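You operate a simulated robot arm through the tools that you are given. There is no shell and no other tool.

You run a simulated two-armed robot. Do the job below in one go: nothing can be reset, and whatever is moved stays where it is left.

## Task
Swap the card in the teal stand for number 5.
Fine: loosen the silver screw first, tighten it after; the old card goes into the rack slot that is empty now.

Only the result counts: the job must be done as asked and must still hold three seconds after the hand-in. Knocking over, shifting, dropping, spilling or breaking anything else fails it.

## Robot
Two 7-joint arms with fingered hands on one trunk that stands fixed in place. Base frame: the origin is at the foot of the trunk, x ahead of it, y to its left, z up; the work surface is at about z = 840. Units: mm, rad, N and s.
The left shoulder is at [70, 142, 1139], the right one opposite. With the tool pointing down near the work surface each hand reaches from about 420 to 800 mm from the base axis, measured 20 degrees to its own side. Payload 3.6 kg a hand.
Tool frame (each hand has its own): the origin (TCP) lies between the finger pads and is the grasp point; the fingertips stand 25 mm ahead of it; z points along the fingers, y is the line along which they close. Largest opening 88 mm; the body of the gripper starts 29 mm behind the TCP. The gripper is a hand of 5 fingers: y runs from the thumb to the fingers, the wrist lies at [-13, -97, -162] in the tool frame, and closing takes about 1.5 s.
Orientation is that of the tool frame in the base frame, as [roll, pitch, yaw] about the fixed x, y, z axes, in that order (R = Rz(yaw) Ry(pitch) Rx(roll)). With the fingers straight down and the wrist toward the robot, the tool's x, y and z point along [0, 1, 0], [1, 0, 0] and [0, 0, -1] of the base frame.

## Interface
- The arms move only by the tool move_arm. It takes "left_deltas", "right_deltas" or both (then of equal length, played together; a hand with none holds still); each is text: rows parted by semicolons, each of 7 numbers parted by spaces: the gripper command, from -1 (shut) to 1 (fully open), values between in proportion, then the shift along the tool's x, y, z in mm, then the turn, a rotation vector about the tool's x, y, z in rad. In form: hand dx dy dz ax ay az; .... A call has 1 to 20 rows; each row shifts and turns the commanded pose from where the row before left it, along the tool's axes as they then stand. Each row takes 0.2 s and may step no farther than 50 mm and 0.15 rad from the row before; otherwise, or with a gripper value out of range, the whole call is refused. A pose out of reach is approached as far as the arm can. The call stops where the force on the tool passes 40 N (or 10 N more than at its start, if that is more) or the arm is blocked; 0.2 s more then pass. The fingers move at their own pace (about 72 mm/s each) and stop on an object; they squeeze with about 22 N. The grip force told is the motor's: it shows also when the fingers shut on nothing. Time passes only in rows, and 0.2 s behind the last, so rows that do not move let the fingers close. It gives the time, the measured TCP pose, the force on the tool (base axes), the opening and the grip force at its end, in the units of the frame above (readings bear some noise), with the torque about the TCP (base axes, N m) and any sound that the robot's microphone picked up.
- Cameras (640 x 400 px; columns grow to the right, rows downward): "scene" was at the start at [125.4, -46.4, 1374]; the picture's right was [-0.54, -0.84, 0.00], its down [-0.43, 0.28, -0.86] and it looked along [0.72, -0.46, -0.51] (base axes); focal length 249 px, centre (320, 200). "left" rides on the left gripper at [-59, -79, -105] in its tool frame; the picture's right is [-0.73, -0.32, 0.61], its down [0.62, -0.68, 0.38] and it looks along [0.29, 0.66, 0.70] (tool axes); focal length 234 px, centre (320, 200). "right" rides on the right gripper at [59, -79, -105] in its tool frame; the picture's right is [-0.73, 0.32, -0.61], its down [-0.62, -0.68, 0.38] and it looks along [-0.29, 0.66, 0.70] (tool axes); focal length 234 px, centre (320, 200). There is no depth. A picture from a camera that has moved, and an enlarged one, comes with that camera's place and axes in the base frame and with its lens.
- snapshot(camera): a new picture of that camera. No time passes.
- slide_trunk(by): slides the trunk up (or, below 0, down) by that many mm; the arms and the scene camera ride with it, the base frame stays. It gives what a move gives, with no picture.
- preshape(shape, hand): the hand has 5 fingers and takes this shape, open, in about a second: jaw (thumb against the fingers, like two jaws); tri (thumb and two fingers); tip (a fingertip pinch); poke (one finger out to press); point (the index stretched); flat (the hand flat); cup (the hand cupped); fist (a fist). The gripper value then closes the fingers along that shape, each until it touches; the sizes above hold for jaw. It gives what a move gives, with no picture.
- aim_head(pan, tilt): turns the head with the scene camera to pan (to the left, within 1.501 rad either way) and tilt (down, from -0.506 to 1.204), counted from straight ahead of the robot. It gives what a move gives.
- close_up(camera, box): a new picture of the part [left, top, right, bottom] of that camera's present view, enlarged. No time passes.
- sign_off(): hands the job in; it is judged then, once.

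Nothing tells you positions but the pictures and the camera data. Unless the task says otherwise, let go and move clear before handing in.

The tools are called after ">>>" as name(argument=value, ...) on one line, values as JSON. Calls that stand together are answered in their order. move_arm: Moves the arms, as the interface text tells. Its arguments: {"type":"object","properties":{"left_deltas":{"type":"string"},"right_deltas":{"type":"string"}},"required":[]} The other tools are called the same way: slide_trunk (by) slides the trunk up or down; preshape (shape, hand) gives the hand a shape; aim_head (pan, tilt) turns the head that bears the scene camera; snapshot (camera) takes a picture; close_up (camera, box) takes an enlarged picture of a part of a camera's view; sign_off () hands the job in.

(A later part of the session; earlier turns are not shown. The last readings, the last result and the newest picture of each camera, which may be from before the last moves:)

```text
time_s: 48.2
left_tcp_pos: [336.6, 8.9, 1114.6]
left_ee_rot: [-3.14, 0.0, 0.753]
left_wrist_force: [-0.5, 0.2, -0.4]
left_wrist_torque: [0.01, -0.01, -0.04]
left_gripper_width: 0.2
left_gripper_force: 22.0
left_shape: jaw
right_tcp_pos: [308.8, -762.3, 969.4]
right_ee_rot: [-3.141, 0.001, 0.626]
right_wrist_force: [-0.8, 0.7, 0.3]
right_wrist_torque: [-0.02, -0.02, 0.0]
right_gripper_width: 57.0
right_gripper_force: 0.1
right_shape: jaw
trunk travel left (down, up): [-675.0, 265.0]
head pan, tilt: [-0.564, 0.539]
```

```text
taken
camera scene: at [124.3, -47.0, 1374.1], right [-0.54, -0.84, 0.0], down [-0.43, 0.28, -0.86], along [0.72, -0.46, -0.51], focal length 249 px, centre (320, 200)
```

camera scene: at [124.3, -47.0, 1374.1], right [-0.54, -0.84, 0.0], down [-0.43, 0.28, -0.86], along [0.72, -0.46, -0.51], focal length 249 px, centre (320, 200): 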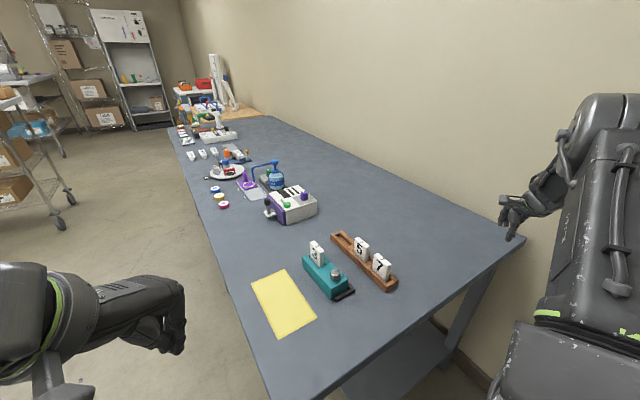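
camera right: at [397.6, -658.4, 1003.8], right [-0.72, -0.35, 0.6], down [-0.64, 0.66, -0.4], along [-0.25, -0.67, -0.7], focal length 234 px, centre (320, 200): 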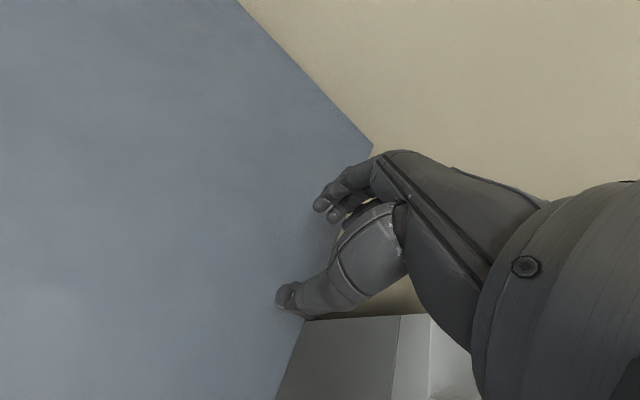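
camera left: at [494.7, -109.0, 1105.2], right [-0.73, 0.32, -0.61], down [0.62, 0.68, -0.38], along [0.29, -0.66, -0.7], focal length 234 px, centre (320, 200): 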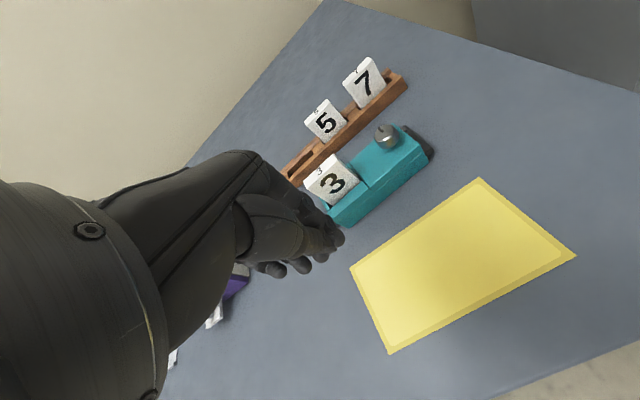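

Reachable again. I'll continue turning to yaw ≈ 1.57.

>>> move_arm(right_deltas="0.3 0 0 0 0 0 -0.15; 0.3 0 0 0 0 0 -0.15; 0.3 0 0 0 0 0 -0.15; 0.3 0 0 0 0 0 -0.15; 0.3 0 0 0 0 0 -0.15; 0.3 0 0 0 0 0 -0.15")

>>> move_arm(right_deltas="0.3 10 5 -25 0 0 0; 0.3 10 5 -25 0 0 0; 0.3 10 5 -25 0 0 0")

>>> snapshot(camera="scene")

```text
time_s: 49.6
left_tcp_pos: [338.1, 8.0, 1113.5]
left_ee_rot: [-3.141, 0.001, 0.752]
left_wrist_force: [-0.2, 0.0, -0.2]
left_wrist_torque: [-0.01, -0.02, -0.01]
left_gripper_width: 0.1
left_gripper_force: 21.8
left_shape: jaw
right_tcp_pos: [311.4, -763.1, 970.0]
right_ee_rot: [-3.142, -0.003, 1.527]
right_wrist_force: [-1.7, -0.4, 0.7]
right_wrist_torque: [-0.01, 0.01, 0.01]
right_gripper_width: 56.9
right_gripper_force: 0.0
right_shape: jaw
trunk travel left (down, up): [-675.0, 265.0]
head pan, tilt: [-0.564, 0.539]
```

```text
time_s: 50.4
left_tcp_pos: [337.7, 8.9, 1114.2]
left_ee_rot: [3.14, -0.001, 0.752]
left_wrist_force: [0.4, -0.3, 0.2]
left_wrist_torque: [0.0, -0.04, 0.02]
left_gripper_width: 0.1
left_gripper_force: 22.1
left_shape: jaw
right_tcp_pos: [324.1, -732.4, 1043.4]
right_ee_rot: [3.141, 0.0, 1.52]
right_wrist_force: [-0.2, 0.7, -0.5]
right_wrist_torque: [-0.03, 0.0, 0.03]
right_gripper_width: 57.1
right_gripper_force: 0.0
right_shape: jaw
trunk travel left (down, up): [-675.0, 265.0]
head pan, tilt: [-0.564, 0.539]
```

```text
taken
camera scene: at [125.3, -45.4, 1374.0], right [-0.54, -0.84, 0.0], down [-0.43, 0.27, -0.86], along [0.72, -0.46, -0.51], focal length 249 px, centre (320, 200)
```

scene: 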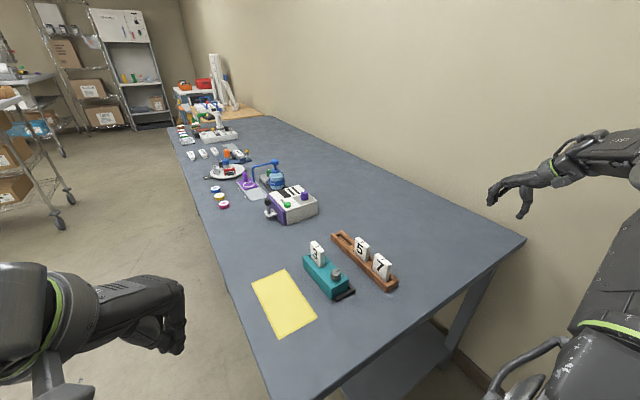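

The arm is back in a natural configuration. I'll grip the cards by their side edges with the wrist toward the robot (yaw ≈ 1.57), which is well within reach. Card 3 now sits at about (554.4, -310.8), so I'll approach it in stages.

>>> move_arm(right_deltas="0.5 35 12 -12 0 0 -0.05; 0.5 35 12 -12 0 0 0; 0.5 35 12 -12 0 0 0; 0.5 35 12 -12 0 0 0; 0.5 35 12 -12 0 0 0; 0.5 35 12 -12 0 0 0; 0.5 35 12 -12 0 0 0; 0.5 0 0 0 0 0 0")

>>> snapshot(camera="scene")

```text
time_s: 52.2
left_tcp_pos: [337.9, 8.7, 1115.0]
left_ee_rot: [-3.141, 0.0, 0.755]
left_wrist_force: [0.0, 0.2, 0.5]
left_wrist_torque: [-0.01, -0.04, 0.0]
left_gripper_width: 0.0
left_gripper_force: 22.6
left_shape: jaw
right_tcp_pos: [412.4, -488.3, 1129.4]
right_ee_rot: [-3.141, 0.001, 1.572]
right_wrist_force: [0.4, -0.6, -0.4]
right_wrist_torque: [-0.02, 0.03, -0.02]
right_gripper_width: 65.9
right_gripper_force: 0.0
right_shape: jaw
trunk travel left (down, up): [-675.0, 265.0]
head pan, tilt: [-0.564, 0.539]
```

```text
taken
camera scene: at [125.5, -46.8, 1374.0], right [-0.54, -0.84, 0.0], down [-0.43, 0.28, -0.86], along [0.72, -0.46, -0.51], focal length 249 px, centre (320, 200)
```

scene: 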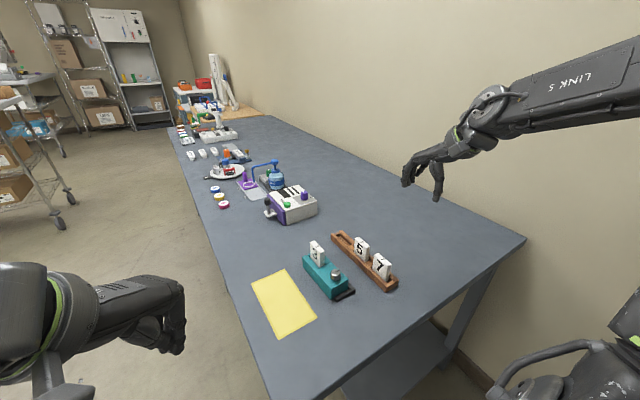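

>>> move_arm(right_deltas="0.65 25 20.3 17 0 0 0; 0.65 25 20.3 17 0 0 0; 0.65 25 20.3 17 0 0 0; 0.65 25 20.3 17 0 0 0; 0.65 25 20.3 17 0 0 0; 0.65 25 20.3 17 0 0 0; 0.65 25 20.3 17 0 0 0; 0.65 0 0 0 0 0 0; 0.65 0 0 0 0 0 0")

>>> snapshot(camera="right")

>>> close_up(camera="scene", box=[285, 195, 365, 285])

```text
time_s: 54.2
left_tcp_pos: [339.0, 8.5, 1114.7]
left_ee_rot: [-3.141, 0.0, 0.752]
left_wrist_force: [-0.4, 0.0, -0.4]
left_wrist_torque: [-0.02, -0.01, 0.02]
left_gripper_width: 0.2
left_gripper_force: 22.3
left_shape: jaw
right_tcp_pos: [555.2, -385.3, 1001.9]
right_ee_rot: [3.139, -0.009, 1.579]
right_wrist_force: [0.0, 0.2, 0.2]
right_wrist_torque: [0.01, -0.01, -0.01]
right_gripper_width: 72.4
right_gripper_force: 0.0
right_shape: jaw
right hand out of reach, approached as far as the arm can: row 4, 5, 6, 7
trunk travel left (down, up): [-675.0, 265.0]
head pan, tilt: [-0.564, 0.539]
```

```text
taken
camera right: at [477.3, -329.7, 1106.2], right [0.33, -0.73, 0.6], down [-0.67, -0.63, -0.39], along [0.66, -0.28, -0.7], focal length 234 px, centre (320, 200)
```

right: 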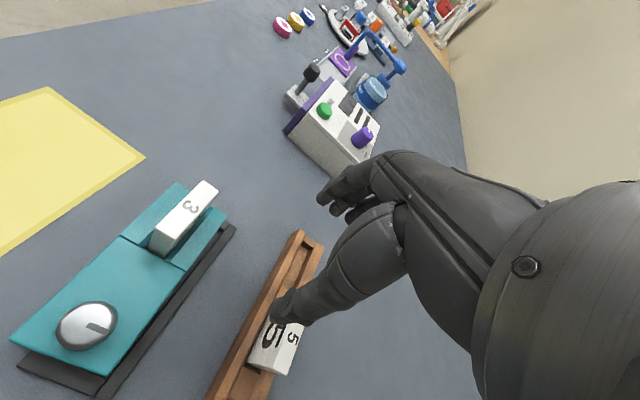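

```text
4.44 times, centred on (325, 240) of scene
camera zoom: at [125.7, -46.3, 1374.0], right [-0.54, -0.84, 0.0], down [-0.43, 0.28, -0.86], along [0.72, -0.46, -0.51], focal length 1105 px, centre (298, 22)
```

zoom: 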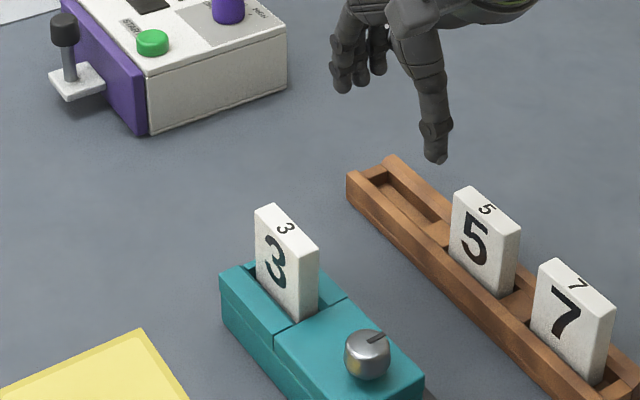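

The arm stopped short at y = -385, which looks like an awkward joint configuration left from the earlier swing. I'll look at the whole arm.

>>> snapshot(camera="scene")

>>> aim_head(pan=-0.9, tilt=0.45)

>>> snapshot(camera="scene")

```text
taken
camera scene: at [125.7, -46.3, 1374.0], right [-0.54, -0.84, 0.0], down [-0.43, 0.28, -0.86], along [0.72, -0.46, -0.51], focal length 249 px, centre (320, 200)
```

scene: 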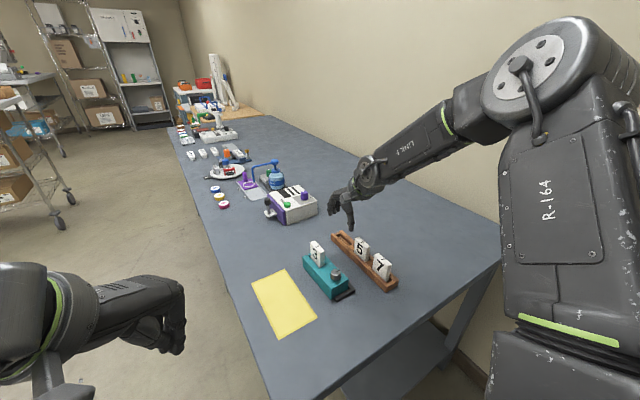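

```text
time_s: 55.0
left_tcp_pos: [338.5, 8.2, 1113.6]
left_ee_rot: [3.14, -0.001, 0.751]
left_wrist_force: [0.2, -0.4, -0.2]
left_wrist_torque: [0.03, -0.01, -0.03]
left_gripper_width: 0.1
left_gripper_force: 22.0
left_shape: jaw
right_tcp_pos: [554.8, -385.6, 1001.7]
right_ee_rot: [3.14, -0.01, 1.579]
right_wrist_force: [0.1, -0.6, 0.8]
right_wrist_torque: [0.02, 0.01, 0.0]
right_gripper_width: 72.4
right_gripper_force: 0.1
right_shape: jaw
trunk travel left (down, up): [-675.0, 265.0]
head pan, tilt: [-0.901, 0.45]
```

```text
taken
camera scene: at [106.5, -70.1, 1382.2], right [-0.78, -0.62, 0.0], down [-0.27, 0.34, -0.9], along [0.56, -0.71, -0.44], focal length 249 px, centre (320, 200)
```

scene: 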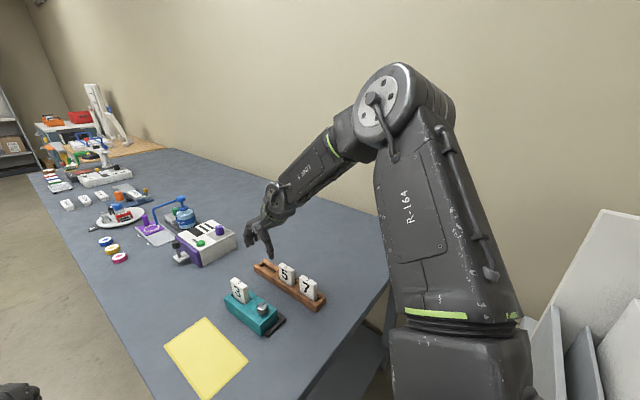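

I suspect the wrist has flipped into another configuration. The low-altitude sweep over the knob was continuous, so I'll retrace it: yaw up to about 2.7 here, go over the knob, then rotate back down at low height. I'll restore the head aim first.

>>> aim_head(pan=-0.564, tilt=0.539)

>>> move_arm(right_deltas="0.3 0 0 0 0 0 -0.15; 0.3 0 0 0 0 0 -0.15; 0.3 0 0 0 0 0 -0.15; 0.3 0 0 0 0 0 -0.15")

```text
time_s: 55.8
left_tcp_pos: [338.3, 8.8, 1114.1]
left_ee_rot: [3.141, -0.001, 0.752]
left_wrist_force: [0.0, 0.1, -0.8]
left_wrist_torque: [-0.02, -0.01, 0.04]
left_gripper_width: 0.0
left_gripper_force: 22.2
left_shape: jaw
right_tcp_pos: [555.8, -386.0, 1002.6]
right_ee_rot: [3.14, -0.011, 1.581]
right_wrist_force: [-0.3, 0.1, -0.6]
right_wrist_torque: [-0.02, 0.02, 0.01]
right_gripper_width: 72.6
right_gripper_force: 0.1
right_shape: jaw
trunk travel left (down, up): [-675.0, 265.0]
head pan, tilt: [-0.564, 0.539]
```

```text
time_s: 56.8
left_tcp_pos: [338.9, 7.9, 1113.4]
left_ee_rot: [3.141, -0.001, 0.752]
left_wrist_force: [-0.6, -0.3, -0.6]
left_wrist_torque: [0.0, 0.04, -0.02]
left_gripper_width: 0.0
left_gripper_force: 22.8
left_shape: jaw
right_tcp_pos: [553.9, -386.5, 1001.9]
right_ee_rot: [-3.141, -0.001, 2.175]
right_wrist_force: [0.6, -1.0, 0.1]
right_wrist_torque: [0.0, 0.01, 0.02]
right_gripper_width: 57.5
right_gripper_force: 0.0
right_shape: jaw
trunk travel left (down, up): [-675.0, 265.0]
head pan, tilt: [-0.564, 0.539]
```

>>> move_arm(right_deltas="0.3 26.3 -6.5 0 0 0 0; 0.3 26.3 -6.5 0 0 0 0; 0.3 26.3 -6.5 0 0 0 0; 0.3 26.3 -6.5 0 0 0 0")

>>> move_arm(right_deltas="0.3 0 0 12 0 0 -0.12; 0.3 0 0 12 0 0 -0.12; 0.3 0 0 12 0 0 -0.12; 0.3 0 0 12 0 0 -0.12")

>>> snapshot(camera="scene")

```text
time_s: 57.8
left_tcp_pos: [337.2, 8.7, 1114.7]
left_ee_rot: [3.141, 0.0, 0.751]
left_wrist_force: [-0.8, -0.4, -0.2]
left_wrist_torque: [0.01, 0.0, 0.02]
left_gripper_width: 0.0
left_gripper_force: 21.7
left_shape: jaw
right_tcp_pos: [473.6, -312.6, 1003.1]
right_ee_rot: [3.142, 0.0, 2.173]
right_wrist_force: [0.3, 0.3, 0.3]
right_wrist_torque: [-0.01, -0.01, 0.0]
right_gripper_width: 57.1
right_gripper_force: 0.1
right_shape: jaw
trunk travel left (down, up): [-675.0, 265.0]
head pan, tilt: [-0.564, 0.539]
```

```text
time_s: 58.8
left_tcp_pos: [338.4, 9.0, 1113.2]
left_ee_rot: [-3.141, 0.0, 0.752]
left_wrist_force: [-0.4, 0.3, 1.0]
left_wrist_torque: [0.01, 0.0, 0.03]
left_gripper_width: 0.3
left_gripper_force: 21.8
left_shape: jaw
right_tcp_pos: [475.0, -314.8, 955.2]
right_ee_rot: [-3.141, -0.002, 2.656]
right_wrist_force: [-0.1, -0.3, -0.4]
right_wrist_torque: [0.01, 0.0, 0.01]
right_gripper_width: 57.5
right_gripper_force: 0.0
right_shape: jaw
trunk travel left (down, up): [-675.0, 265.0]
head pan, tilt: [-0.564, 0.539]
```

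```text
taken
camera scene: at [126.2, -46.8, 1374.0], right [-0.53, -0.85, 0.0], down [-0.43, 0.27, -0.86], along [0.72, -0.46, -0.51], focal length 249 px, centre (320, 200)
```

scene: 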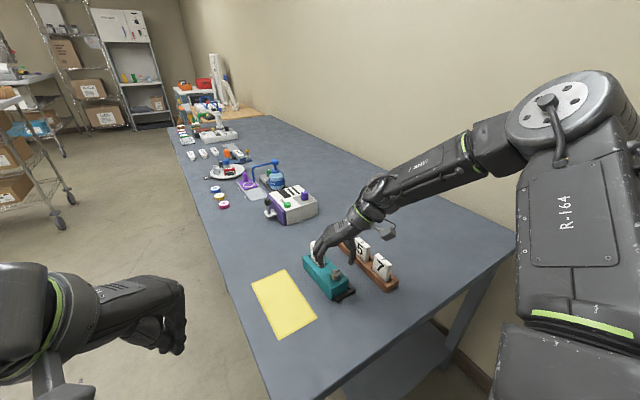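

Now I'll rotate back down in yaw at this low height, in short calls.

>>> move_arm(right_deltas="0.3 0 0 0 0 0 0.12; 0.3 0 0 0 0 0 0.12; 0.3 0 0 0 0 0 0.12; 0.3 0 0 0 0 0 0.12; 0.3 0 0 0 0 0 0.12")

>>> move_arm(right_deltas="0.3 0 0 0 0 0 0.12; 0.3 0 0 0 0 0 0.12; 0.3 0 0 0 0 0 0.12")

>>> snapshot(camera="scene")

```text
time_s: 60.0
left_tcp_pos: [338.2, 9.2, 1113.3]
left_ee_rot: [3.141, 0.0, 0.751]
left_wrist_force: [0.4, -0.6, -0.5]
left_wrist_torque: [-0.01, -0.05, 0.03]
left_gripper_width: 0.3
left_gripper_force: 22.0
left_shape: jaw
right_tcp_pos: [474.4, -312.8, 955.4]
right_ee_rot: [3.139, -0.001, 2.048]
right_wrist_force: [0.2, 0.4, -0.3]
right_wrist_torque: [0.02, 0.0, -0.01]
right_gripper_width: 57.5
right_gripper_force: 0.0
right_shape: jaw
trunk travel left (down, up): [-675.0, 265.0]
head pan, tilt: [-0.564, 0.539]
```

```text
time_s: 60.8
left_tcp_pos: [337.7, 8.1, 1113.6]
left_ee_rot: [3.142, -0.001, 0.751]
left_wrist_force: [-1.2, -0.6, -0.3]
left_wrist_torque: [0.04, 0.0, -0.01]
left_gripper_width: 0.1
left_gripper_force: 22.2
left_shape: jaw
right_tcp_pos: [474.5, -313.4, 954.9]
right_ee_rot: [-3.141, 0.001, 1.691]
right_wrist_force: [0.8, 0.5, 0.1]
right_wrist_torque: [0.02, -0.03, 0.0]
right_gripper_width: 57.5
right_gripper_force: 0.0
right_shape: jaw
trunk travel left (down, up): [-675.0, 265.0]
head pan, tilt: [-0.564, 0.539]
```

```text
taken
camera scene: at [125.5, -46.4, 1374.1], right [-0.53, -0.85, 0.0], down [-0.43, 0.27, -0.86], along [0.73, -0.46, -0.51], focal length 249 px, centre (320, 200)
```

scene: 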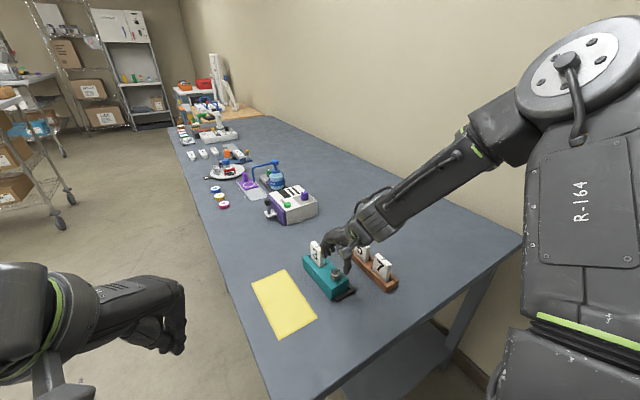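

>>> move_arm(right_deltas="0.3 0 0 0 0 0 0.12; 0.3 0 0 0 0 0 0.12; 0.3 0 0 0 0 0 0.12")

>>> snapshot(camera="scene")

```text
time_s: 61.6
left_tcp_pos: [337.9, 7.9, 1113.8]
left_ee_rot: [3.141, -0.001, 0.753]
left_wrist_force: [-0.7, -0.2, 0.0]
left_wrist_torque: [-0.02, -0.02, -0.02]
left_gripper_width: 0.2
left_gripper_force: 22.5
left_shape: jaw
right_tcp_pos: [475.0, -313.6, 953.9]
right_ee_rot: [-3.141, 0.001, 1.33]
right_wrist_force: [0.1, 0.1, 0.2]
right_wrist_torque: [-0.02, 0.0, 0.0]
right_gripper_width: 57.5
right_gripper_force: 0.1
right_shape: jaw
trunk travel left (down, up): [-675.0, 265.0]
head pan, tilt: [-0.564, 0.539]
```

```text
taken
camera scene: at [125.7, -46.5, 1374.1], right [-0.53, -0.85, 0.0], down [-0.43, 0.27, -0.86], along [0.72, -0.46, -0.51], focal length 249 px, centre (320, 200)
```

scene: 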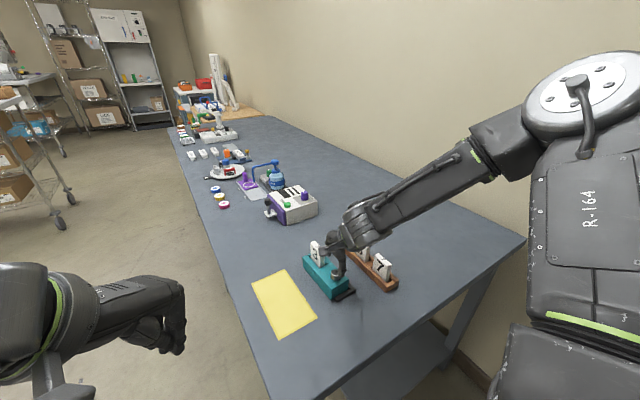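

The arm is back in its good configuration. I'll rise, square the yaw to 1.57, and move over card 3 in short steps.

>>> move_arm(right_deltas="0.5 0 0 -20 0 0 0; 0.6 0 0 -20 0 0 0; 0.65 0 0 -10 0 0 -0.12; 0.65 0 0 0 0 0 -0.12; 0.65 0 20 0 0 0 0; 0.65 0 20 0 0 0 0")

>>> move_arm(right_deltas="0.65 0 20 0 0 0 0; 0.65 0 19 0 0 0 0; 0.65 0 0 0 0 0 0")

>>> snapshot(camera="right")

>>> close_up(camera="scene", box=[285, 195, 365, 285])

```text
time_s: 63.0
left_tcp_pos: [338.8, 8.8, 1115.1]
left_ee_rot: [3.14, 0.003, 0.755]
left_wrist_force: [-0.1, 0.4, 0.0]
left_wrist_torque: [-0.03, -0.01, 0.01]
left_gripper_width: 0.0
left_gripper_force: 22.3
left_shape: jaw
right_tcp_pos: [517.4, -313.3, 1004.4]
right_ee_rot: [-3.141, 0.001, 1.574]
right_wrist_force: [0.3, 0.2, -0.2]
right_wrist_torque: [0.01, 0.0, 0.01]
right_gripper_width: 72.4
right_gripper_force: 0.0
right_shape: jaw
trunk travel left (down, up): [-675.0, 265.0]
head pan, tilt: [-0.564, 0.539]
```

```text
time_s: 63.8
left_tcp_pos: [337.6, 8.2, 1114.0]
left_ee_rot: [3.138, -0.001, 0.753]
left_wrist_force: [-0.3, -0.9, 0.6]
left_wrist_torque: [0.0, -0.01, 0.01]
left_gripper_width: 0.3
left_gripper_force: 21.8
left_shape: jaw
right_tcp_pos: [556.0, -314.3, 1004.8]
right_ee_rot: [3.141, -0.001, 1.571]
right_wrist_force: [0.2, 0.1, -0.1]
right_wrist_torque: [0.0, -0.02, -0.02]
right_gripper_width: 72.2
right_gripper_force: 0.1
right_shape: jaw
trunk travel left (down, up): [-675.0, 265.0]
head pan, tilt: [-0.564, 0.539]
```

```text
taken
camera right: at [477.7, -256.4, 1109.0], right [0.32, -0.73, 0.61], down [-0.68, -0.62, -0.38], along [0.66, -0.29, -0.7], focal length 234 px, centre (320, 200)
```

right: 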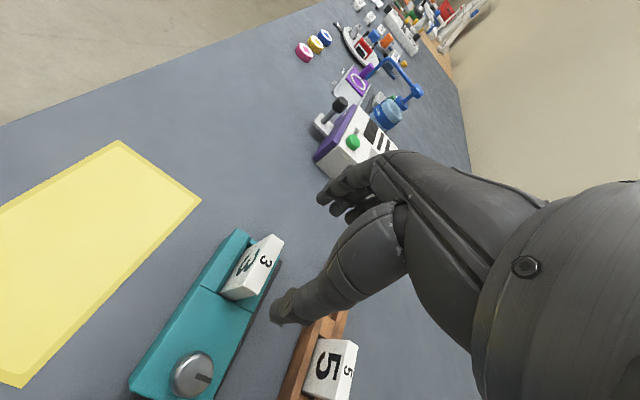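

```text
4.44 times, centred on (325, 240) of scene
camera zoom: at [124.7, -46.5, 1374.2], right [-0.53, -0.85, 0.0], down [-0.43, 0.27, -0.86], along [0.73, -0.46, -0.51], focal length 1105 px, centre (298, 22)
```

zoom: 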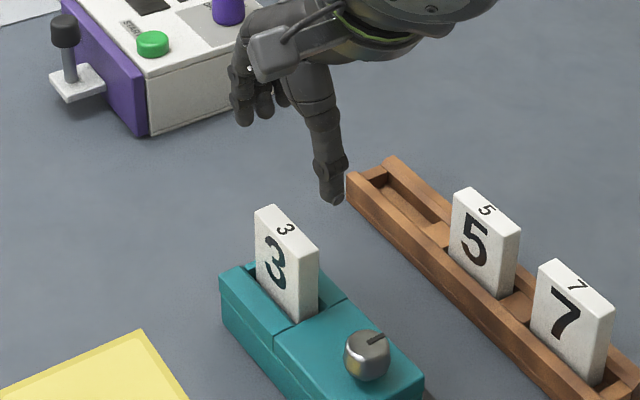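

In position above card 3 with no limit warnings. I'll take precise close-ups to centre on the card.

>>> close_up(camera="right", box=[205, 225, 305, 315])

>>> close_up(camera="scene", box=[300, 235, 330, 270])

```text
4.44 times, centred on (255, 270) of right
camera zoom: at [477.7, -256.4, 1109.0], right [0.32, -0.73, 0.61], down [-0.68, -0.62, -0.38], along [0.66, -0.29, -0.7], focal length 1041 px, centre (609, -111)
```

zoom: 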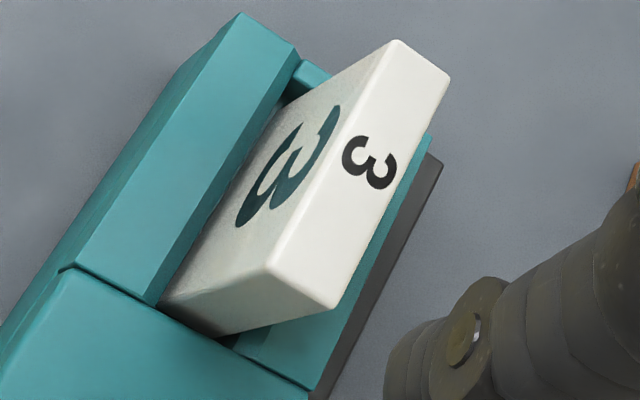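

```text
11.43 times, centred on (315, 252) of scene
camera zoom: at [124.7, -46.5, 1374.2], right [-0.53, -0.85, 0.0], down [-0.43, 0.27, -0.86], along [0.73, -0.46, -0.51], focal length 2842 px, centre (377, -400)
```

zoom: 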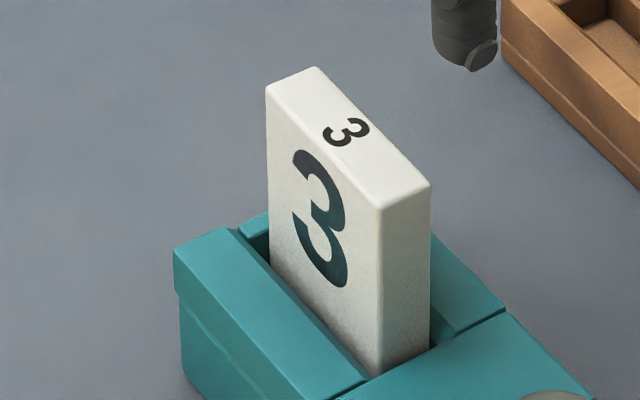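

Both cameras agree: card 3 is centred at (555, -311), top at z 928. I'll lower the open hand around it, first to z ≈ 945, and check the clearance.

>>> move_arm(right_deltas="0.65 0.3 -1 20 0 0 0; 0.65 0 0 20 0 0 0; 0.65 0 0 20 0 0 0; 0.65 0 0 0 0 0 0")

>>> close_up(camera="right", box=[200, 170, 400, 350])

>>> close_up(camera="scene", box=[290, 215, 350, 280])

```text
time_s: 64.8
left_tcp_pos: [337.1, 7.8, 1114.2]
left_ee_rot: [3.141, 0.001, 0.752]
left_wrist_force: [-0.3, -0.6, -0.2]
left_wrist_torque: [0.0, 0.06, -0.01]
left_gripper_width: 0.0
left_gripper_force: 21.7
left_shape: jaw
right_tcp_pos: [553.4, -313.0, 945.5]
right_ee_rot: [-3.141, 0.0, 1.57]
right_wrist_force: [0.4, 0.7, -0.5]
right_wrist_torque: [0.0, -0.02, -0.02]
right_gripper_width: 72.2
right_gripper_force: 0.0
right_shape: jaw
trunk travel left (down, up): [-675.0, 265.0]
head pan, tilt: [-0.564, 0.539]
```

```text
2.22 times, centred on (300, 260) of right
camera zoom: at [475.7, -255.1, 1048.3], right [0.32, -0.73, 0.61], down [-0.68, -0.62, -0.38], along [0.66, -0.29, -0.7], focal length 520 px, centre (364, 67)
```

zoom: 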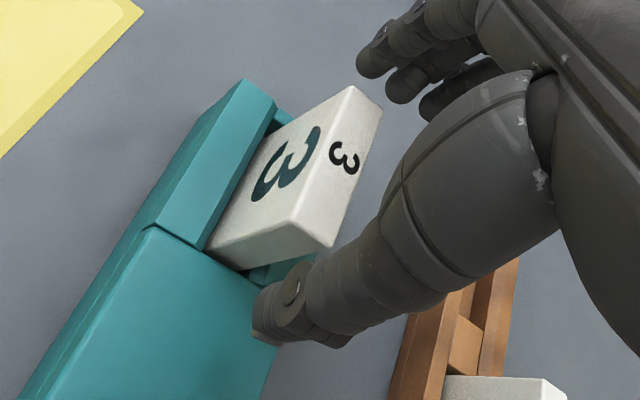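

```text
6.15 times, centred on (320, 248) of scene
camera zoom: at [125.3, -46.2, 1374.1], right [-0.53, -0.85, 0.0], down [-0.43, 0.27, -0.86], along [0.73, -0.46, -0.51], focal length 1530 px, centre (320, -92)
```

zoom: 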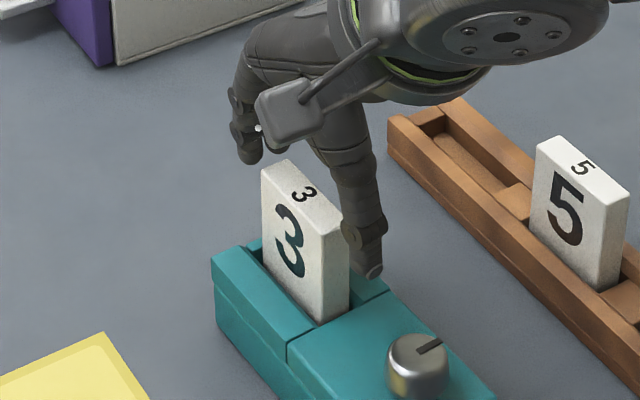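

The fingers sit closer to the far edge of the card than the thumb does to the near edge. I'll shift +4 mm in x, open slightly more, and then lower to z ≈ 918.

>>> move_arm(right_deltas="0.72 0 4 0 0 0 0; 0.75 0 0 0 0 0 0; 0.75 0 0 9 0 0 0; 0.75 0 0 9 0 0 0; 0.75 0 0 9 0 0 0; 0.75 0 0 0 0 0 0")

>>> close_up(camera="right", box=[200, 170, 400, 350])

>>> close_up(camera="scene", box=[290, 215, 350, 280])

```text
time_s: 66.2
left_tcp_pos: [339.9, 8.6, 1114.6]
left_ee_rot: [3.139, 0.0, 0.752]
left_wrist_force: [-0.3, 0.5, 0.2]
left_wrist_torque: [-0.01, 0.02, 0.0]
left_gripper_width: 0.0
left_gripper_force: 22.1
left_shape: jaw
right_tcp_pos: [558.0, -313.9, 917.0]
right_ee_rot: [-3.141, -0.002, 1.571]
right_wrist_force: [0.2, -0.5, 0.8]
right_wrist_torque: [-0.02, 0.04, -0.01]
right_gripper_width: 77.1
right_gripper_force: 0.1
right_shape: jaw
trunk travel left (down, up): [-675.0, 265.0]
head pan, tilt: [-0.564, 0.539]
```

```text
2.22 times, centred on (300, 260) of right
camera zoom: at [480.5, -255.5, 1021.2], right [0.32, -0.73, 0.61], down [-0.68, -0.62, -0.38], along [0.66, -0.29, -0.7], focal length 520 px, centre (364, 67)
```

zoom: 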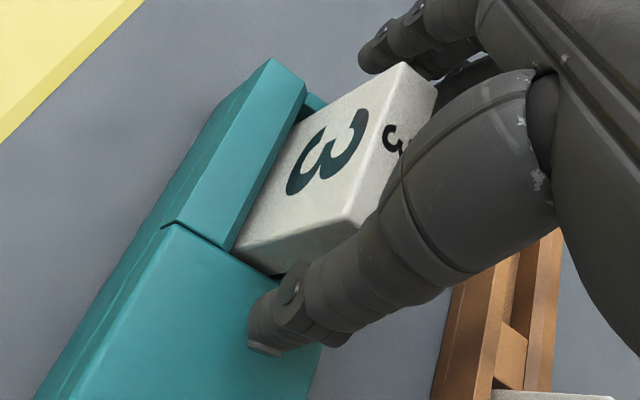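

```text
6.15 times, centred on (320, 248) of scene
camera zoom: at [125.5, -46.2, 1374.1], right [-0.53, -0.85, 0.0], down [-0.43, 0.27, -0.86], along [0.73, -0.46, -0.51], focal length 1530 px, centre (320, -92)
```

zoom: 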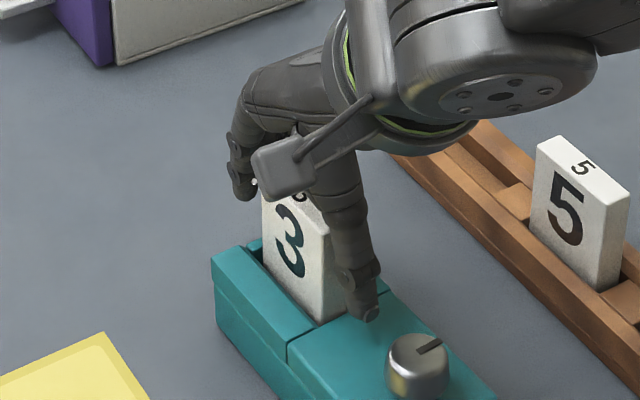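

No contact yet. I'll close gently on the card's edges.

>>> move_arm(right_deltas="0.5 0 0 0 0 0 0; 0.35 0 0 0 0 0 0; 0.25 0 0 0 0 0 0; 0.2 0 0 0 0 0 0; 0.15 0 0 0 0 0 0; 0.1 0 0 0 0 0 0; 0.05 0 0 0 0 0 0; 0 0 0 0 0 0 0; 0 0 0 0 0 0 0")

>>> close_up(camera="right", box=[200, 170, 400, 350])

>>> close_up(camera="scene", box=[290, 215, 350, 280])

```text
time_s: 68.2
left_tcp_pos: [338.3, 7.4, 1114.5]
left_ee_rot: [3.141, -0.001, 0.751]
left_wrist_force: [-0.5, -0.7, 0.5]
left_wrist_torque: [0.03, 0.0, 0.0]
left_gripper_width: 0.2
left_gripper_force: 21.8
left_shape: jaw
right_tcp_pos: [557.9, -314.2, 916.3]
right_ee_rot: [-3.142, 0.001, 1.572]
right_wrist_force: [-0.5, -0.4, 0.8]
right_wrist_torque: [-0.02, 0.01, 0.04]
right_gripper_width: 31.4
right_gripper_force: 4.6
right_shape: jaw
trunk travel left (down, up): [-675.0, 265.0]
head pan, tilt: [-0.564, 0.539]
```

```text
2.22 times, centred on (300, 260) of right
camera zoom: at [480.4, -255.6, 1021.4], right [0.32, -0.73, 0.61], down [-0.68, -0.62, -0.38], along [0.66, -0.29, -0.7], focal length 520 px, centre (364, 67)
```

zoom: 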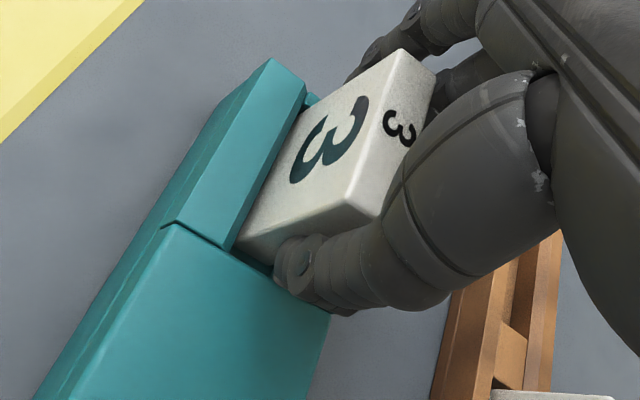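

```text
6.15 times, centred on (320, 248) of scene
camera zoom: at [125.5, -46.3, 1374.1], right [-0.53, -0.85, 0.0], down [-0.43, 0.27, -0.86], along [0.73, -0.46, -0.51], focal length 1530 px, centre (320, -92)
```

zoom: 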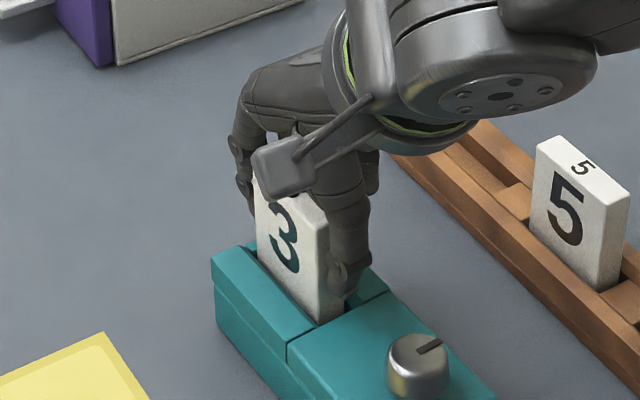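

The thumb touched first and tipped the card slightly in its loose slot. I'll finish closing so the fingers meet it from the far side.

>>> move_arm(right_deltas="-0.1 0 0 0 0 0 0; -0.3 0 0 0 0 0 0; -0.5 0 0 0 0 0 0; -0.7 0 0 0 0 0 0; -1 0 0 0 0 0 0; -1 0 0 0 0 0 0")

>>> close_up(camera="right", box=[200, 170, 400, 350])

>>> close_up(camera="scene", box=[290, 215, 350, 280])

```text
time_s: 69.6
left_tcp_pos: [337.6, 8.4, 1114.8]
left_ee_rot: [3.138, -0.001, 0.752]
left_wrist_force: [-0.1, 0.6, 0.2]
left_wrist_torque: [0.01, 0.02, 0.02]
left_gripper_width: 0.0
left_gripper_force: 21.9
left_shape: jaw
right_tcp_pos: [557.9, -313.6, 918.7]
right_ee_rot: [-3.141, -0.003, 1.57]
right_wrist_force: [-4.2, -1.0, -0.4]
right_wrist_torque: [-0.02, 0.15, -0.04]
right_gripper_width: 28.2
right_gripper_force: 21.6
right_shape: jaw
trunk travel left (down, up): [-675.0, 265.0]
head pan, tilt: [-0.564, 0.539]
```

```text
2.22 times, centred on (300, 260) of right
camera zoom: at [479.6, -255.5, 1021.7], right [0.32, -0.73, 0.61], down [-0.68, -0.62, -0.38], along [0.66, -0.29, -0.7], focal length 520 px, centre (364, 67)
```

zoom: 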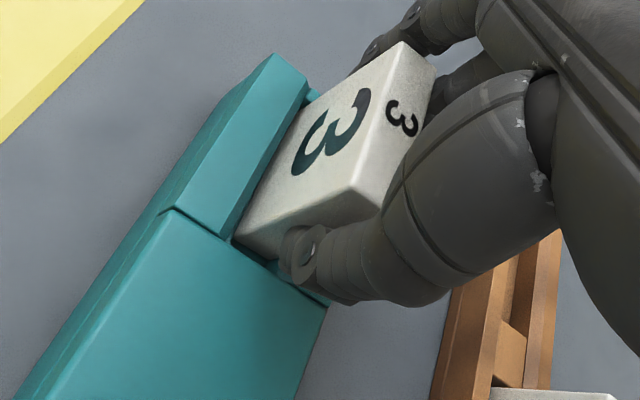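

```text
6.15 times, centred on (320, 248) of scene
camera zoom: at [124.5, -46.3, 1374.2], right [-0.53, -0.85, 0.0], down [-0.43, 0.27, -0.86], along [0.73, -0.46, -0.51], focal length 1530 px, centre (320, -92)
```

zoom: 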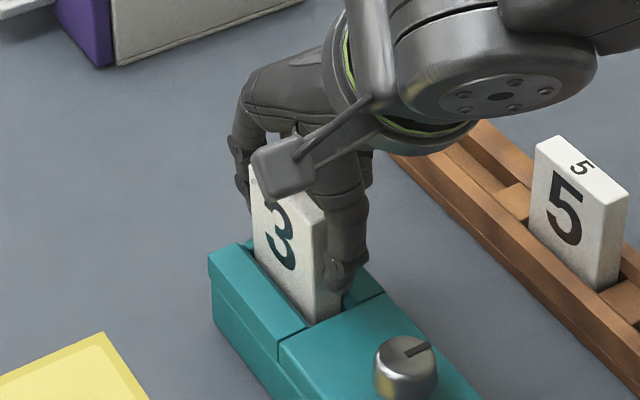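

The grip is firm, though the stand crept a few millimetres along its open side. I'll lift the card slowly straight up.

>>> move_arm(right_deltas="-1 0 0 -5 0 0 0; -1 0 0 -5 0 0 0; -1 0 0 -5 0 0 0; -1 0 0 -5 0 0 0")

>>> close_up(camera="scene", box=[290, 215, 350, 280])

>>> close_up(camera="right", box=[200, 170, 400, 350])

```text
time_s: 70.6
left_tcp_pos: [338.6, 9.4, 1114.2]
left_ee_rot: [-3.141, 0.0, 0.752]
left_wrist_force: [0.5, 0.8, -0.8]
left_wrist_torque: [0.03, 0.03, 0.01]
left_gripper_width: 0.0
left_gripper_force: 21.9
left_shape: jaw
right_tcp_pos: [557.5, -313.9, 935.7]
right_ee_rot: [-3.14, 0.001, 1.572]
right_wrist_force: [0.6, -0.2, 0.6]
right_wrist_torque: [0.05, 0.02, -0.02]
right_gripper_width: 28.2
right_gripper_force: 21.9
right_shape: jaw
trunk travel left (down, up): [-675.0, 265.0]
head pan, tilt: [-0.564, 0.539]
```

```text
6.15 times, centred on (320, 248) of scene
camera zoom: at [125.5, -46.2, 1374.1], right [-0.53, -0.85, 0.0], down [-0.43, 0.27, -0.86], along [0.73, -0.46, -0.51], focal length 1530 px, centre (320, -92)
```

zoom: 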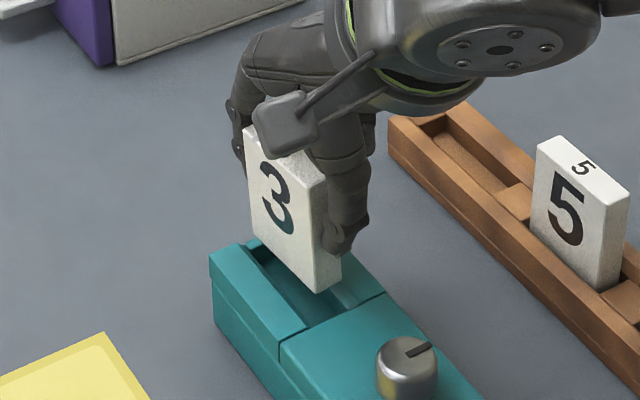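

```text
2.22 times, centred on (300, 260) of right
camera zoom: at [479.7, -255.9, 1040.4], right [0.32, -0.73, 0.61], down [-0.68, -0.62, -0.38], along [0.66, -0.29, -0.7], focal length 520 px, centre (364, 67)
```

zoom: 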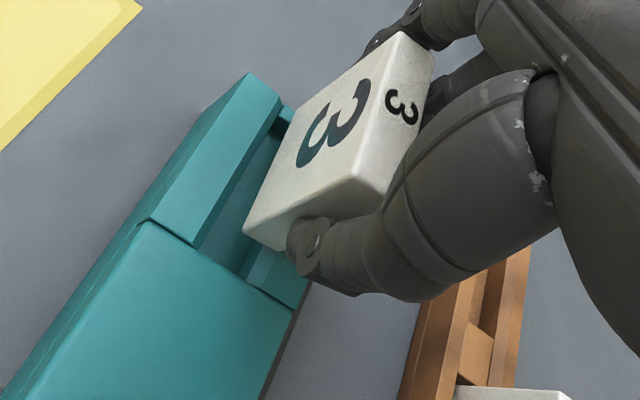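

Card 3 is clear of the slot. I'll lift it higher and examine how it sits in the hand.

>>> move_arm(right_deltas="-1 0 0 -12 0 0 0; -1 0 0 -12 0 0 0; -1 0 0 -12 0 0 0; -1 0 0 -12 0 0 0; -1 0 0 0 0 0 0")

>>> close_up(camera="scene", box=[290, 195, 350, 260])

>>> close_up(camera="right", box=[220, 160, 380, 310])

>>> close_up(camera="scene", box=[295, 235, 365, 305])

```text
time_s: 71.8
left_tcp_pos: [340.2, 9.4, 1114.2]
left_ee_rot: [-3.141, -0.001, 0.753]
left_wrist_force: [0.1, -0.7, -0.3]
left_wrist_torque: [-0.01, 0.0, -0.02]
left_gripper_width: 0.0
left_gripper_force: 21.8
left_shape: jaw
right_tcp_pos: [557.1, -312.0, 984.4]
right_ee_rot: [3.141, -0.001, 1.57]
right_wrist_force: [0.0, 0.6, -0.6]
right_wrist_torque: [-0.01, 0.04, 0.01]
right_gripper_width: 28.0
right_gripper_force: 22.2
right_shape: jaw
trunk travel left (down, up): [-675.0, 265.0]
head pan, tilt: [-0.564, 0.539]
```

```text
6.15 times, centred on (320, 228) of scene
camera zoom: at [125.8, -46.5, 1374.0], right [-0.53, -0.85, 0.0], down [-0.43, 0.27, -0.86], along [0.72, -0.46, -0.51], focal length 1530 px, centre (320, 31)
```

zoom: 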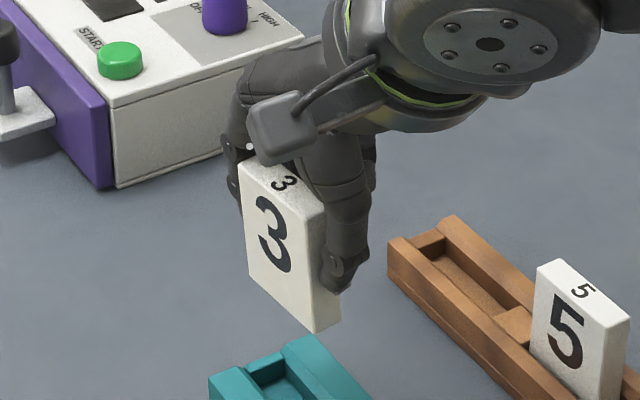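

```text
2.67 times, centred on (300, 235) of right
camera zoom: at [479.6, -255.1, 1088.5], right [0.32, -0.73, 0.61], down [-0.68, -0.62, -0.38], along [0.66, -0.29, -0.7], focal length 624 px, centre (373, 107)
```

zoom: 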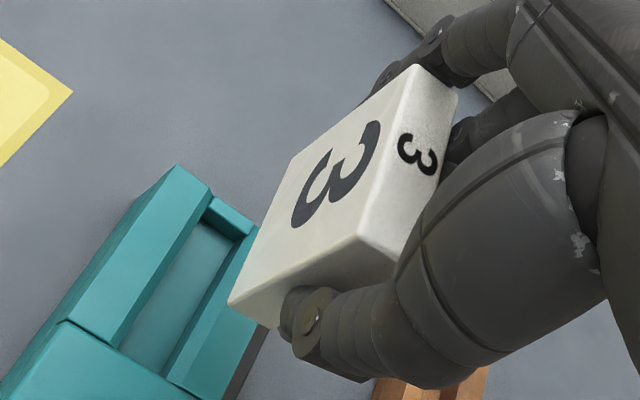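

```text
5.71 times, centred on (330, 270) of scene
camera zoom: at [125.8, -46.5, 1374.0], right [-0.53, -0.85, 0.0], down [-0.43, 0.27, -0.86], along [0.72, -0.46, -0.51], focal length 1421 px, centre (263, -200)
```

zoom: 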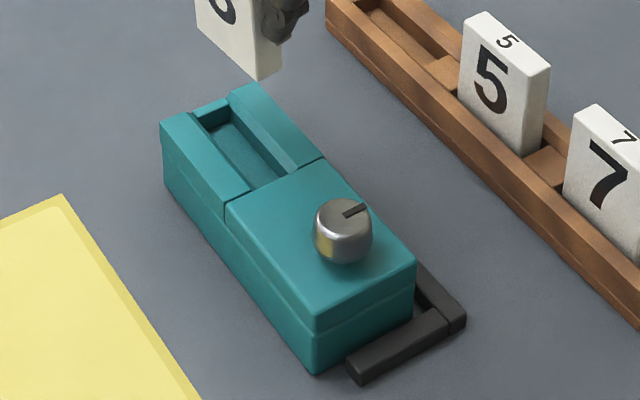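

I can see a slight tilt of the card in the hand, and the stand has slid about 8 mm out along +y. I'll measure the card's tilt more closely.

>>> close_up(camera="scene", box=[305, 215, 330, 252])

>>> close_up(camera="left", box=[400, 0, 640, 200])

```text
10.81 times, centred on (318, 234) of scene
camera zoom: at [125.8, -46.5, 1374.0], right [-0.53, -0.85, 0.0], down [-0.43, 0.27, -0.86], along [0.72, -0.46, -0.51], focal length 2688 px, centre (347, -162)
```

zoom: 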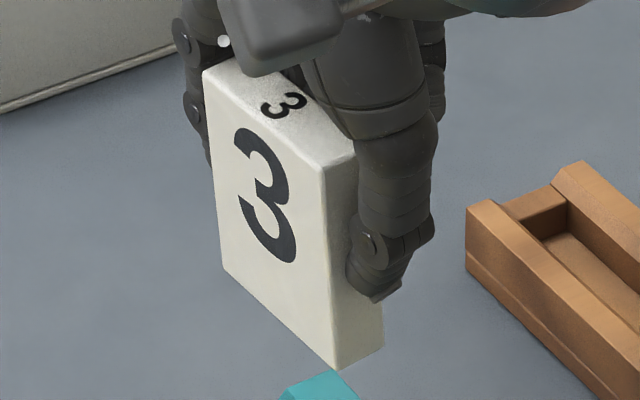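

```text
2.00 times, centred on (520, 100) of left
camera zoom: at [241.3, 26.5, 1218.7], right [-0.75, -0.26, -0.61], down [-0.01, 0.92, -0.38], along [0.66, -0.28, -0.7], focal length 468 px, centre (-80, 400)
```

zoom: 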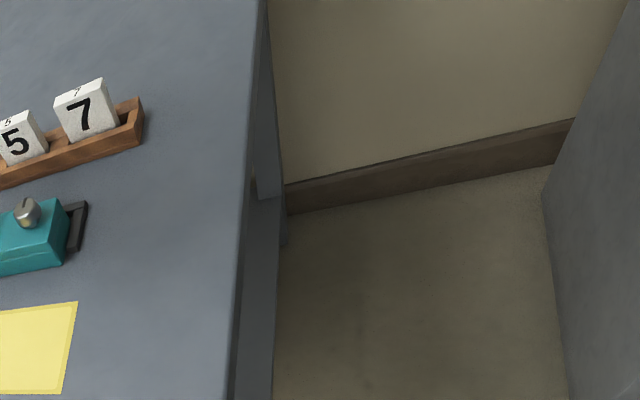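

I'd like a side-on look at the held card, so I'll bring the left-hand camera to a viewpoint on the +y side, well clear of the right hand.

>>> move_arm(left_deltas="-1 0 0 0 0 0 0.15; -1 0 0 0 0 0 0.15; -1 0 0 0 0 0 0.15; -1 0 0 0 0 0 0.15; -1 0 0 0 0 0 0.15; -1 30 7 0 0 0 0; -1 30 7 0 0 0 0; -1 30 7 0 0 0 0; -1 30 7 0 0 0 0", right_deltas="-1 0 0 0 0 0 0; -1 0 0 0 0 0 0; -1 0 0 0 0 0 0; -1 0 0 0 0 0 0; -1 0 0 0 0 0 0; -1 0 0 0 0 0 0; -1 0 0 0 0 0 0; -1 0 0 0 0 0 0; -1 0 0 0 0 0 0")

>>> move_arm(left_deltas="-1 30 7 0 0 0 0; -1 30 7 0 0 0 0; -1 30 7 0 0 0 0; -1 30 7 0 0 0 0; -1 0 0 0 0 0 0")

>>> snapshot(camera="left")

```text
time_s: 73.8
left_tcp_pos: [458.1, -18.7, 1111.4]
left_ee_rot: [3.141, 0.0, 0.0]
left_wrist_force: [-0.2, -0.3, -1.1]
left_wrist_torque: [0.01, 0.01, 0.0]
left_gripper_width: 0.0
left_gripper_force: 22.3
left_shape: jaw
right_tcp_pos: [557.1, -312.7, 983.8]
right_ee_rot: [-3.141, -0.001, 1.572]
right_wrist_force: [0.7, -0.8, -0.9]
right_wrist_torque: [0.01, -0.02, -0.03]
right_gripper_width: 28.0
right_gripper_force: 22.4
right_shape: jaw
trunk travel left (down, up): [-675.0, 265.0]
head pan, tilt: [-0.564, 0.539]
```

```text
time_s: 75.0
left_tcp_pos: [577.3, -45.0, 1114.5]
left_ee_rot: [3.139, -0.003, 0.003]
left_wrist_force: [-0.6, 0.5, 0.5]
left_wrist_torque: [0.0, 0.01, 0.04]
left_gripper_width: 0.0
left_gripper_force: 22.2
left_shape: jaw
right_tcp_pos: [556.9, -311.9, 986.0]
right_ee_rot: [-3.141, -0.001, 1.571]
right_wrist_force: [0.6, 0.6, -1.2]
right_wrist_torque: [-0.02, -0.01, 0.01]
right_gripper_width: 27.8
right_gripper_force: 21.9
right_shape: jaw
trunk travel left (down, up): [-675.0, 265.0]
head pan, tilt: [-0.564, 0.539]
```

```text
taken
camera left: at [518.9, 33.4, 1218.6], right [-0.73, 0.32, -0.61], down [0.62, 0.68, -0.38], along [0.29, -0.66, -0.69], focal length 234 px, centre (320, 200)
```

left: 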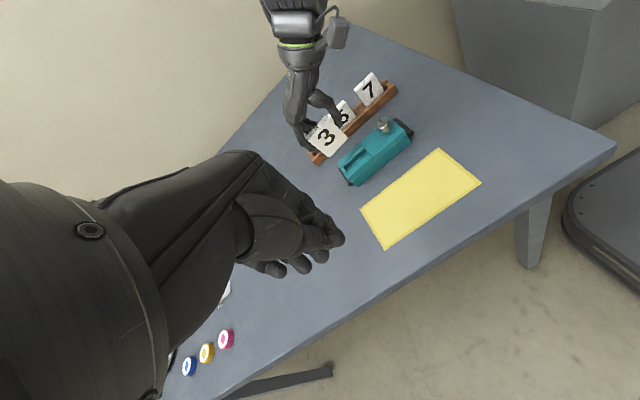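

Good view. I'll zoom in on the held card and on the stand.

>>> close_up(camera="left", box=[275, 80, 365, 170])

>>> close_up(camera="left", box=[300, 65, 430, 195])

```text
4.44 times, centred on (320, 125) of left
camera zoom: at [518.9, 33.4, 1218.6], right [-0.73, 0.32, -0.61], down [0.62, 0.68, -0.38], along [0.29, -0.66, -0.69], focal length 1041 px, centre (320, 533)
```

zoom: 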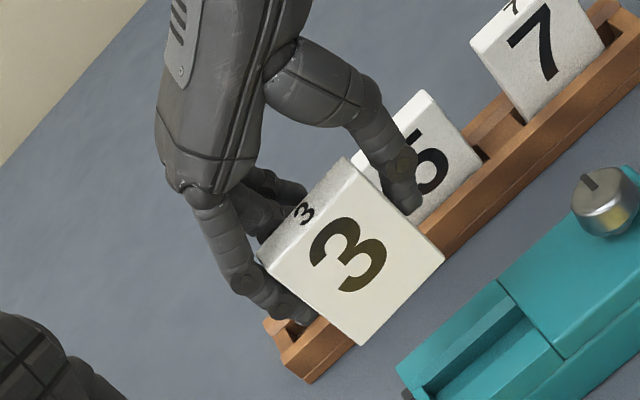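

```text
3.08 times, centred on (365, 130) of left
camera zoom: at [518.9, 33.4, 1218.6], right [-0.73, 0.32, -0.61], down [0.62, 0.68, -0.38], along [0.29, -0.66, -0.69], focal length 720 px, centre (182, 415)
```

zoom: 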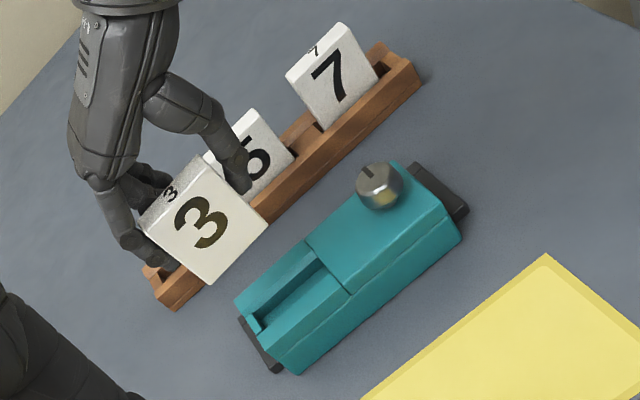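

>>> close_up(camera="left", box=[305, 110, 350, 162])

>>> close_up(camera="left", box=[330, 110, 420, 190])

>>> close_up(camera="left", box=[300, 65, 400, 165])

```text
7.69 times, centred on (328, 136) of left
camera zoom: at [518.9, 33.4, 1218.6], right [-0.73, 0.32, -0.61], down [0.62, 0.68, -0.38], along [0.29, -0.66, -0.69], focal length 1801 px, centre (262, 692)
```

zoom: 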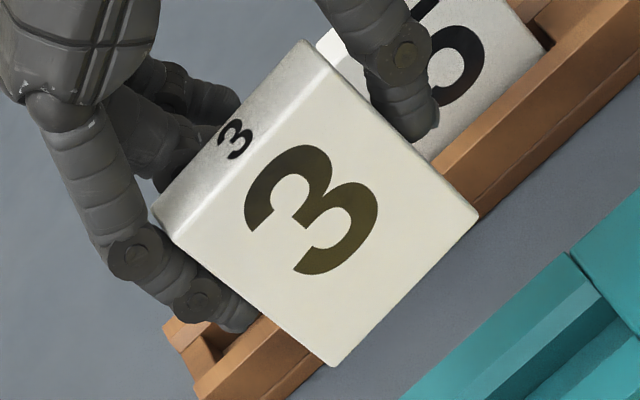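

```text
5.00 times, centred on (375, 150) of left
camera zoom: at [518.9, 33.4, 1218.6], right [-0.73, 0.32, -0.61], down [0.62, 0.68, -0.38], along [0.29, -0.66, -0.69], focal length 1171 px, centre (45, 450)
```

zoom: 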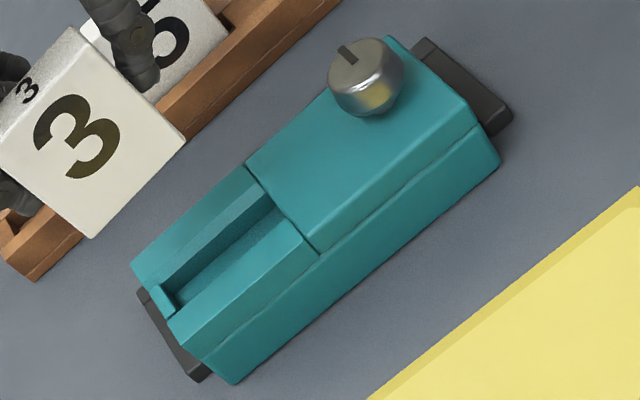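

```text
4.00 times, centred on (350, 115) of left
camera zoom: at [518.9, 33.4, 1218.6], right [-0.73, 0.32, -0.61], down [0.62, 0.68, -0.38], along [0.29, -0.66, -0.69], focal length 937 px, centre (200, 540)
```

zoom: 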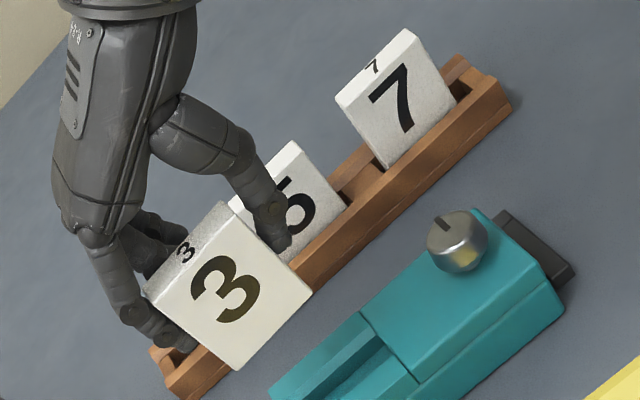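

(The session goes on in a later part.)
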